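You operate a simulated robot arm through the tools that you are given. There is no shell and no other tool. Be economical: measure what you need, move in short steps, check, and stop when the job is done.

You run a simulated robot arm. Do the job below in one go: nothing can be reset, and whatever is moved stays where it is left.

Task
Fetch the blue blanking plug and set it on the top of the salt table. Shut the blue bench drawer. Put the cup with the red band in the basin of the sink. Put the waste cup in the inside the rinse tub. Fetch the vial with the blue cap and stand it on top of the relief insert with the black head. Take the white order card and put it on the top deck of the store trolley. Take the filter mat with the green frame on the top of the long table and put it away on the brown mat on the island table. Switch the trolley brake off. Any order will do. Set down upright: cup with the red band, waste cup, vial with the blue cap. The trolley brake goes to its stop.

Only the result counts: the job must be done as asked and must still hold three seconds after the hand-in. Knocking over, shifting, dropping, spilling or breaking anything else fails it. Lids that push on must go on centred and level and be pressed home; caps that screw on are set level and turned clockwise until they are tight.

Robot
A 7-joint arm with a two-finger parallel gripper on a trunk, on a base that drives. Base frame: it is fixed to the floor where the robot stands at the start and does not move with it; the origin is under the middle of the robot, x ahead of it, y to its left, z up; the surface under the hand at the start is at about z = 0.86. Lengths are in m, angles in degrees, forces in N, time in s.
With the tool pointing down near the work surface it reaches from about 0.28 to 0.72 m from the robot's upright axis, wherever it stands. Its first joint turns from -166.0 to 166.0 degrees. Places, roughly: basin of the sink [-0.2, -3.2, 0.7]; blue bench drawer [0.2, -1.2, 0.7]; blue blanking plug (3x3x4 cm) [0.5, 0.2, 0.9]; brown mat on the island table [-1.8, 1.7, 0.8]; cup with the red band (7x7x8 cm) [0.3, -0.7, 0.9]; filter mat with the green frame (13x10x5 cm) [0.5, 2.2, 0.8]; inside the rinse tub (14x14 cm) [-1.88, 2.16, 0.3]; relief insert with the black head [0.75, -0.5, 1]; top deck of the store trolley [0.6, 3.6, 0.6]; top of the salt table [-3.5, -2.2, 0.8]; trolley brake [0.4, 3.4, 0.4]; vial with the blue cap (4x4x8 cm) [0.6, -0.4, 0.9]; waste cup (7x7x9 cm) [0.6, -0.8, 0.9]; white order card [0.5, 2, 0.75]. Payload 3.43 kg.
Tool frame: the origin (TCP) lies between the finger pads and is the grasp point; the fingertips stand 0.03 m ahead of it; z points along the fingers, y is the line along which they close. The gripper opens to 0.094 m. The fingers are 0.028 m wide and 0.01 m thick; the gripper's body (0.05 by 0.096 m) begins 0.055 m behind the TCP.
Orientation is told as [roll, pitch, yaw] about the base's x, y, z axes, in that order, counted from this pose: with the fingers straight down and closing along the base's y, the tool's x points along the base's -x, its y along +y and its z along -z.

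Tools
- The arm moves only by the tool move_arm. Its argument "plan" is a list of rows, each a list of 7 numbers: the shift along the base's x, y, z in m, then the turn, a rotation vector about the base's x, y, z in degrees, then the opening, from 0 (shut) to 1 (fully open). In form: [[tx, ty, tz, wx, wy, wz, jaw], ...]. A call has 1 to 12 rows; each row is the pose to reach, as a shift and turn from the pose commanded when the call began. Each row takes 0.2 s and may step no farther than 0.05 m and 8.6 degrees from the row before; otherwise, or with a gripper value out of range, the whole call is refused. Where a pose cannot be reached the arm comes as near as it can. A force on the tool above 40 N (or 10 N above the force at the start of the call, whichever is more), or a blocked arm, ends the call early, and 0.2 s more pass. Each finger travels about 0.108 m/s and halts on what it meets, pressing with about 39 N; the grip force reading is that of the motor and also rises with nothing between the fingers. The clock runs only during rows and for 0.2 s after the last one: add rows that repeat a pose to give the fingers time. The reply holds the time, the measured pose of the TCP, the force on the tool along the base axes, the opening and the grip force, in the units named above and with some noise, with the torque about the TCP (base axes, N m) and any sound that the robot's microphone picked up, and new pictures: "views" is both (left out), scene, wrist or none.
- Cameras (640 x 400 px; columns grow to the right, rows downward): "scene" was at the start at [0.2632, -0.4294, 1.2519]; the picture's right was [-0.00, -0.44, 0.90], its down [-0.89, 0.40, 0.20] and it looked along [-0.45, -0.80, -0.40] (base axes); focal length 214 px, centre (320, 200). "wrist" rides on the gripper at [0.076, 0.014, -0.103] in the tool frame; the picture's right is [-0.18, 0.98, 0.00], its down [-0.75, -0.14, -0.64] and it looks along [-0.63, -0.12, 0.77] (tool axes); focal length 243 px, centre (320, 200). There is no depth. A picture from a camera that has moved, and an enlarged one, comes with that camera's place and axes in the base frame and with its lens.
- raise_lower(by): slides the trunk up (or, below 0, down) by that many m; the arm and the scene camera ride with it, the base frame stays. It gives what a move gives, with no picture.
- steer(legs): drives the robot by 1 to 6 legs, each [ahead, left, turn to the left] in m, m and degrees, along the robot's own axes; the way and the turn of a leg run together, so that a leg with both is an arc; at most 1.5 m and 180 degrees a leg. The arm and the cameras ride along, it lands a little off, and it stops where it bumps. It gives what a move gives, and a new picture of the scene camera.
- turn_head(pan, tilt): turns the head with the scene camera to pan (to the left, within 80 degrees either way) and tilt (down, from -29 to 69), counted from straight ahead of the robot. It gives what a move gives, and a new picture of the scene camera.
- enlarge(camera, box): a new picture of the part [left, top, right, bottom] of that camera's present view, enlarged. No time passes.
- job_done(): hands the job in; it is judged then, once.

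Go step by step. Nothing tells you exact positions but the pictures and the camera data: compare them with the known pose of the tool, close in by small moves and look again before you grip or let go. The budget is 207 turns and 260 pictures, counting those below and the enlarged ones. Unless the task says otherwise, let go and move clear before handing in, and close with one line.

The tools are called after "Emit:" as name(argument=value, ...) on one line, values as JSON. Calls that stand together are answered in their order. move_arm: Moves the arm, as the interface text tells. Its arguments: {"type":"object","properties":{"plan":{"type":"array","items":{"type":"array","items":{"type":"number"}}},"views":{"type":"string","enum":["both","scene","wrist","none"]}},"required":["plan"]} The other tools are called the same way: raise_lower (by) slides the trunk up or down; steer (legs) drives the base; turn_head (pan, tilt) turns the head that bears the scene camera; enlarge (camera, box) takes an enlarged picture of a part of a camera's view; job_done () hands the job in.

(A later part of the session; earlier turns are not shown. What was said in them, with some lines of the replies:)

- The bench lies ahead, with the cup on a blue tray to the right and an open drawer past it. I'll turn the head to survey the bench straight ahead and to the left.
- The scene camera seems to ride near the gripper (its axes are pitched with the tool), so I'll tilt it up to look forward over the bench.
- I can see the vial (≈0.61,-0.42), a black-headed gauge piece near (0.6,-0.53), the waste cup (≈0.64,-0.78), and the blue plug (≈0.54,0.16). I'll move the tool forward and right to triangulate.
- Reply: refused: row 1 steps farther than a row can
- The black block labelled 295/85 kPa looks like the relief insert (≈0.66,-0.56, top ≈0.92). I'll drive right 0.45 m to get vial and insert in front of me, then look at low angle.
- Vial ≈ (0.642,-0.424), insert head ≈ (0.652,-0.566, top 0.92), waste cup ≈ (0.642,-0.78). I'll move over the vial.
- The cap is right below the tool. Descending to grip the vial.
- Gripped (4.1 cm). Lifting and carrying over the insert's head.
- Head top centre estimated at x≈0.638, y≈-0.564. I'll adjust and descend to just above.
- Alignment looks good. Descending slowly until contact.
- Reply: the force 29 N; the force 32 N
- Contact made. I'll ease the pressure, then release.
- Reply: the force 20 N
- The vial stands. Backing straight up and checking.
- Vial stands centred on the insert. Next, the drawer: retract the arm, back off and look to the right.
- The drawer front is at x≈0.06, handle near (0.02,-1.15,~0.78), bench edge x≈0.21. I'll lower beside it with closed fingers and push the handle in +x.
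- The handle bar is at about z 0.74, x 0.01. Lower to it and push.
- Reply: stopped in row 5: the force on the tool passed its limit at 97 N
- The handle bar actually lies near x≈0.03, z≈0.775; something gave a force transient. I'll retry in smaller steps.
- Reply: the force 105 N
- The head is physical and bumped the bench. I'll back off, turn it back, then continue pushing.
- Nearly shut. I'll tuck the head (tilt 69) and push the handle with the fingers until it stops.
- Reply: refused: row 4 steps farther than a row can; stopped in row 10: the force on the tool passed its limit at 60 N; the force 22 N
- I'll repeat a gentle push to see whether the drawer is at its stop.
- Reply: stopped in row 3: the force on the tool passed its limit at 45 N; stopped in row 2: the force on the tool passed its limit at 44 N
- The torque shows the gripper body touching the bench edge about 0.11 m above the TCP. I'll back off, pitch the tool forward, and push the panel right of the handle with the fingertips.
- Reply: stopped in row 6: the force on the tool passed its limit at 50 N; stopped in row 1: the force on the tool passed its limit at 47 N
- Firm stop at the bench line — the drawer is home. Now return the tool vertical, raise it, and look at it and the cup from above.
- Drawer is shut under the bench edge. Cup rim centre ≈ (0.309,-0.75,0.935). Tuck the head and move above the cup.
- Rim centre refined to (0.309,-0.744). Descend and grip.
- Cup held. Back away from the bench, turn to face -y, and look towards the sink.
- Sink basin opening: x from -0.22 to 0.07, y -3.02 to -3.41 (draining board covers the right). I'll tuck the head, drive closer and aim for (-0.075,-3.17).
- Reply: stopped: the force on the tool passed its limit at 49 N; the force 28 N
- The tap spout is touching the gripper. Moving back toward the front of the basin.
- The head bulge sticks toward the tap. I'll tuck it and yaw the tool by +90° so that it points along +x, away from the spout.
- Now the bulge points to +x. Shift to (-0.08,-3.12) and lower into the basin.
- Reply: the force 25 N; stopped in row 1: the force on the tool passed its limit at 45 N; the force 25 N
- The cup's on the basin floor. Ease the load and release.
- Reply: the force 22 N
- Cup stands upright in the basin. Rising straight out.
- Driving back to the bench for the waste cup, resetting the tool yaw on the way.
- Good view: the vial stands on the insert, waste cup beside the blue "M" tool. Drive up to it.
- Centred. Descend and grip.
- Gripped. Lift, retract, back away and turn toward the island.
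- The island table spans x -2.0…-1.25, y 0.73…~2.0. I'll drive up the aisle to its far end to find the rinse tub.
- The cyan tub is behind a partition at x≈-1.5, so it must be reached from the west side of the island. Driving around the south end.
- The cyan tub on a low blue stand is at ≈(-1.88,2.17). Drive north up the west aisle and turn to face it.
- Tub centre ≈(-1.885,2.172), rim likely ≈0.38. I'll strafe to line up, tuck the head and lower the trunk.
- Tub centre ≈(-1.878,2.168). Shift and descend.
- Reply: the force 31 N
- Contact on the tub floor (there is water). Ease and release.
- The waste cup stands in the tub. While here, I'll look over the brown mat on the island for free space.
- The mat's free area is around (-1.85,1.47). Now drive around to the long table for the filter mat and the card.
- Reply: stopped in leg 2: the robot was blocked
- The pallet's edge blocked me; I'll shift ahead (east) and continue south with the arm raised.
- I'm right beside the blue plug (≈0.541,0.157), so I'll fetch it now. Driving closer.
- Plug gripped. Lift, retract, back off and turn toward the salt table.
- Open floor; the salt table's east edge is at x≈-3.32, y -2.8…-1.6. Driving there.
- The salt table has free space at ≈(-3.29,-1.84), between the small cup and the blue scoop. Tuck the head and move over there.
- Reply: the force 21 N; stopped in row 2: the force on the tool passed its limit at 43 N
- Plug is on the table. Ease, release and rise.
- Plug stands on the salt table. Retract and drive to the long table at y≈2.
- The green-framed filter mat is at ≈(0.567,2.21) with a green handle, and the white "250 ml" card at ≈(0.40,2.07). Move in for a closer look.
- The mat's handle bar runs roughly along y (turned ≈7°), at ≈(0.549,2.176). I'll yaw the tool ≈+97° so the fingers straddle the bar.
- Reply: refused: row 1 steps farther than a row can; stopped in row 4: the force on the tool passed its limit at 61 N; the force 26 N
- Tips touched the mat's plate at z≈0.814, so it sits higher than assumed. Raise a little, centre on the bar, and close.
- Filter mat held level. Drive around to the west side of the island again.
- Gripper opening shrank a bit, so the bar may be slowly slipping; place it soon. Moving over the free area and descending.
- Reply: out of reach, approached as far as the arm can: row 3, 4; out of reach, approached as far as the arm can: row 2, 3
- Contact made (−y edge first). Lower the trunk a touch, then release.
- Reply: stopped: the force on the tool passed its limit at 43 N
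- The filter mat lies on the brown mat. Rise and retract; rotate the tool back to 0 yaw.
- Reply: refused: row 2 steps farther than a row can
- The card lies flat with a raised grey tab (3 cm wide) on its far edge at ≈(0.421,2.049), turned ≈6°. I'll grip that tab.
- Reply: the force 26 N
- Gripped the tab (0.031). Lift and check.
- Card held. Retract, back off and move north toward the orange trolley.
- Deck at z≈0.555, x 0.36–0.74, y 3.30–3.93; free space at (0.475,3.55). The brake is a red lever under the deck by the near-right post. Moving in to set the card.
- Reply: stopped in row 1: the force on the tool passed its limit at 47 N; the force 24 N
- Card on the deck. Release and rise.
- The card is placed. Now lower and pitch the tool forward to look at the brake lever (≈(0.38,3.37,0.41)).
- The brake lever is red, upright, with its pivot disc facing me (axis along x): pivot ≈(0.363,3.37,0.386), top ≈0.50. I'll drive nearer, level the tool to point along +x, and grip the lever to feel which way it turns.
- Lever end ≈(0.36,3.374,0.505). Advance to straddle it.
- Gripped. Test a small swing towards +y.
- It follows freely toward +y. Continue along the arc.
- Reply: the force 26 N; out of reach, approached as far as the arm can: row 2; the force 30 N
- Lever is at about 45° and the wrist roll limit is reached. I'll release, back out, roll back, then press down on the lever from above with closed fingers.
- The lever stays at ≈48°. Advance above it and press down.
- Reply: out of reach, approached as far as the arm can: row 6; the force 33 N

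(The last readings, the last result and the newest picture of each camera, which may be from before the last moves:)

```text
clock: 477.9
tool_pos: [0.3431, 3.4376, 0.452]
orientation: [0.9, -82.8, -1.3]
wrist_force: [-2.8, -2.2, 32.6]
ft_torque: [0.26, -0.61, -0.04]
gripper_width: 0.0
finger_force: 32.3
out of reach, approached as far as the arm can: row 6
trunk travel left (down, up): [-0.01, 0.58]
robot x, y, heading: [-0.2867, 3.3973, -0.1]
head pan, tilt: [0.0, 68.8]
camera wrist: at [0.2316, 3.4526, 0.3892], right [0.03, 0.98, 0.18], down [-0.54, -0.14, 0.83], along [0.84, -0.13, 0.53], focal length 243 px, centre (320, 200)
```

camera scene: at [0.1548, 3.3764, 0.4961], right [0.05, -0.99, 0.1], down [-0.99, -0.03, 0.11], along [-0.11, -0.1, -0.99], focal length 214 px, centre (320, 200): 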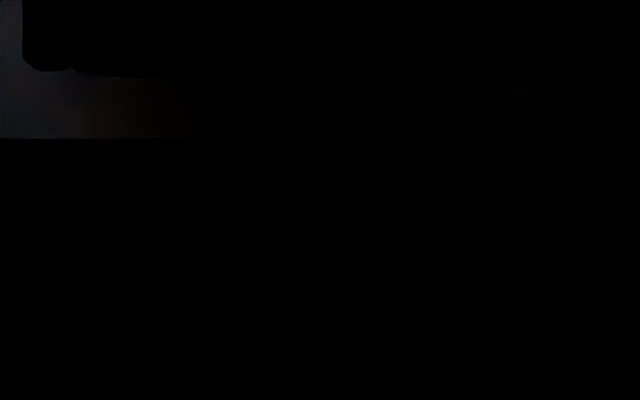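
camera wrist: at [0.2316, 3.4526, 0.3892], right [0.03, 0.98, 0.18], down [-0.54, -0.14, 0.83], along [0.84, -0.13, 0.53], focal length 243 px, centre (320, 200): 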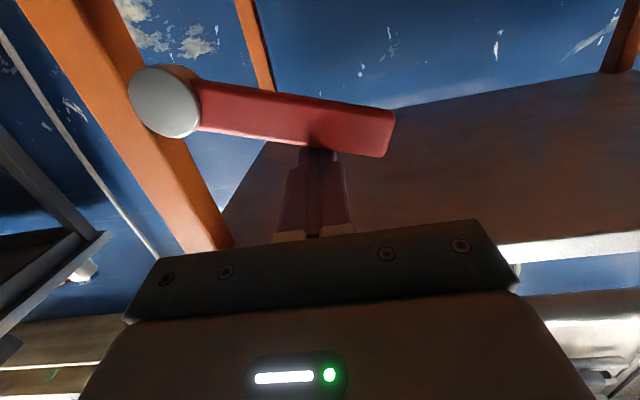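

Force rose to ~32 N with the lever near horizontal. I'll back off and check the lever's angle.

Emit:
move_arm(plan=[[0, 0, 0.015, 0, 0, 0, 0], [0, 0, 0.03, 0, 0, 0, 0], [-0.04, 0, 0.03, 0, 0, 0, 0], [-0.08, 0, 0.03, 0, 0, 0, 0], [-0.12, 0, 0.03, 0, 0, 0, 0]], views="wrist")

```text
clock: 479.1
tool_pos: [0.2218, 3.4363, 0.4785]
orientation: [0.6, -82.4, -1.0]
wrist_force: [0.1, 0.0, 0.0]
ft_torque: [0.02, -0.01, -0.02]
gripper_width: 0.0
finger_force: 33.2
trunk travel left (down, up): [-0.01, 0.58]
robot x, y, heading: [-0.2866, 3.3977, -0.2]
head pan, tilt: [0.0, 68.8]
camera wrist: at [0.1098, 3.452, 0.4164], right [0.03, 0.98, 0.18], down [-0.54, -0.14, 0.83], along [0.84, -0.12, 0.52], focal length 243 px, centre (320, 200)
```

wrist: 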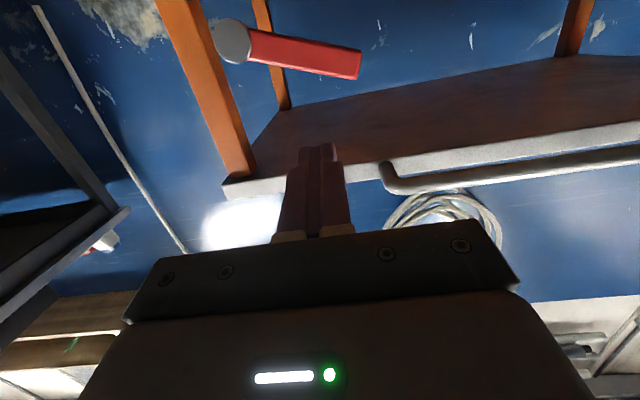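

The lever is now ≈70° from upright. To tell a real stop from my reach limit, I'll pitch the tool down slightly and press again.

Emit:
move_arm(plan=[[0.03, 0, 0.005, 0, 6, 0, 0], [0.06, 0, 0.01, 0, 12, 0, 0], [0.1, 0, 0.01, 0, 12, 0, 0], [0.122, 0.01, 0.01, 0, 12, 0, 0], [0.122, 0.01, -0.005, 0, 12, 0, 0], [0.122, 0.01, -0.015, 0, 12, 0, 0]], views="none")

Emit:
move_arm(plan=[[0, 0, -0.006, 0, 0, 0, 0], [0, 0, -0.012, 0, 0, 0, 0], [0, 0, -0.018, 0, 0, 0, 0], [0, 0, -0.024, 0, 0, 0, 0]], views="wrist")

```text
clock: 480.4
tool_pos: [0.344, 3.4453, 0.4657]
orientation: [0.1, -70.3, -0.4]
wrist_force: [0.8, -0.3, 0.1]
ft_torque: [-0.02, -0.05, 0.02]
gripper_width: 0.0001
finger_force: 33.3
trunk travel left (down, up): [-0.01, 0.58]
robot x, y, heading: [-0.2881, 3.3964, -0.3]
head pan, tilt: [0.0, 68.8]
```

```text
clock: 481.1
tool_pos: [0.348, 3.4456, 0.4591]
orientation: [0.2, -71.5, -0.7]
wrist_force: [-5.6, -3.3, 22.0]
ft_torque: [0.09, -0.23, 0.0]
gripper_width: 0.0
finger_force: 32.9
trunk travel left (down, up): [-0.01, 0.58]
robot x, y, heading: [-0.289, 3.3979, 0.2]
head pan, tilt: [0.0, 68.8]
stopped in row 3: the force on the tool passed its limit at 45 N (the readings are from after the stop); the commanded pose is now the measured one
camera wrist: at [0.2267, 3.4616, 0.4191], right [0.07, 0.98, 0.18], down [-0.37, -0.14, 0.92], along [0.93, -0.13, 0.35], focal length 243 px, centre (320, 200)
```

wrist: 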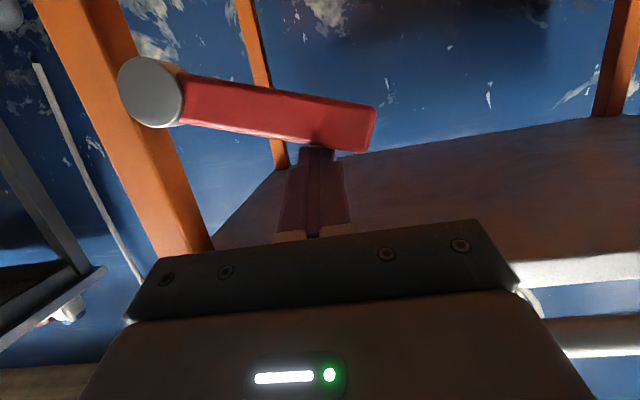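

It holds firm against 45 N: the lever is at its stop. Retreat clear.

Emit:
move_arm(plan=[[0, 0, 0.015, 0, 0, 0, 0], [-0.04, 0, 0.02, 0, 0, 0, 0], [-0.08, 0, 0.02, 0, 0, 0, 0], [-0.12, 0, 0.02, 0, 0, 0, 0], [-0.16, 0, 0.02, 0, 0, 0, 0]], views="none")

Emit:
steer(legs=[[-0.35, 0, 0]])

Emit:
turn_head(pan=0, tilt=-20)

```text
clock: 482.3
tool_pos: [0.1864, 3.4479, 0.475]
orientation: [0.2, -71.1, -0.5]
wrist_force: [-0.7, 0.1, 0.3]
ft_torque: [0.04, 0.0, 0.01]
gripper_width: 0.0
finger_force: 33.0
trunk travel left (down, up): [-0.01, 0.58]
robot x, y, heading: [-0.2915, 3.3983, 0.2]
head pan, tilt: [0.0, 68.8]
```

```text
clock: 484.6
tool_pos: [-0.1703, 3.4529, 0.4766]
orientation: [0.1, -71.0, 0.0]
wrist_force: [-0.3, 1.4, 0.9]
ft_torque: [0.0, 0.04, -0.02]
gripper_width: 0.0001
finger_force: 32.7
trunk travel left (down, up): [-0.01, 0.58]
robot x, y, heading: [-0.642, 3.3971, 0.5]
head pan, tilt: [0.0, 68.8]
camera scene: at [-0.235, 3.4524, 0.5098], right [0.0, -1.0, 0.0], down [-1.0, 0.0, -0.04], along [0.04, 0.0, -1.0], focal length 214 px, centre (320, 200)
```

scene: 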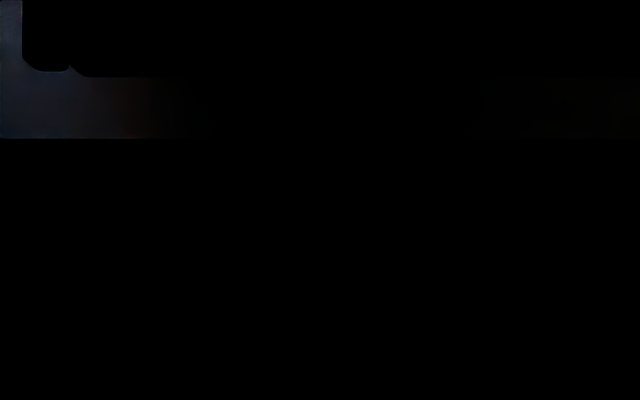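

```text
clock: 486.3
tool_pos: [-0.1693, 3.4509, 0.4772]
orientation: [0.2, -70.9, 0.1]
wrist_force: [-0.2, -1.1, -0.4]
ft_torque: [0.01, -0.01, 0.01]
gripper_width: 0.0001
finger_force: 33.1
trunk travel left (down, up): [-0.01, 0.58]
robot x, y, heading: [-0.6437, 3.395, 0.6]
head pan, tilt: [0.0, -20.0]
camera scene: at [-0.174, 3.4525, 0.6253], right [0.0, -1.0, 0.0], down [0.02, 0.0, -1.0], along [1.0, 0.0, 0.02], focal length 214 px, centre (320, 200)
```

scene: 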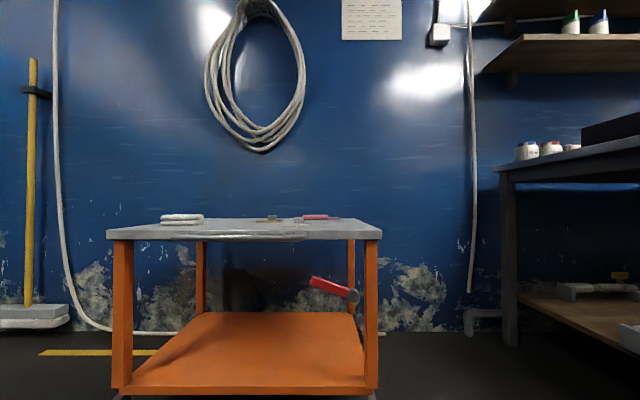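

The lever stays at its stop. A notice hangs above the trolley; I'll read it in case it says which way is off.

Emit:
enlarge(camera="scene", box=[330, 0, 420, 50])

Emit:
enlarge(camera="scene", box=[280, 240, 400, 320])

```text
7.11 times, centred on (375, 25) of scene
camera zoom: at [-0.174, 3.4525, 0.6253], right [0.0, -1.0, 0.0], down [0.02, 0.0, -1.0], along [1.0, 0.0, 0.02], focal length 1525 px, centre (-71, 1444)
```

zoom: 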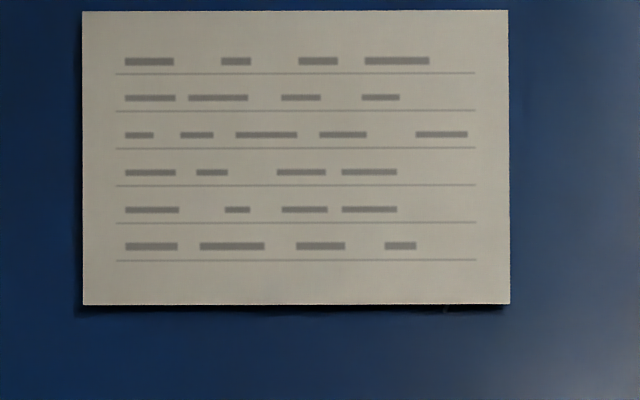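

```text
5.00 times, centred on (340, 280) of scene
camera zoom: at [-0.174, 3.4525, 0.6253], right [0.0, -1.0, 0.0], down [0.02, 0.0, -1.0], along [1.0, 0.0, 0.02], focal length 1072 px, centre (220, -200)
```

zoom: 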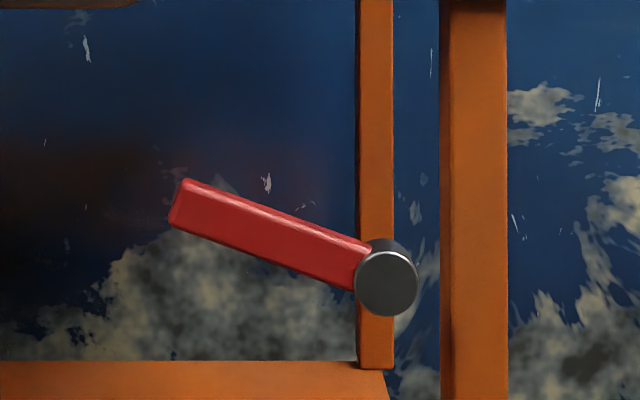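

The lever rests at its stop and every other item is in place, with the arm clear. Handing in.

Emit:
job_done()

```text
The job is handed in.
```

I handed the job in with all eight parts done: the items are placed, the bench drawer is shut, and the trolley brake lever is at its stop. Two points were my own reading. I took the black block marked 295/85 kPa as the relief insert, and I took the lever's free swing away from upright as "off".
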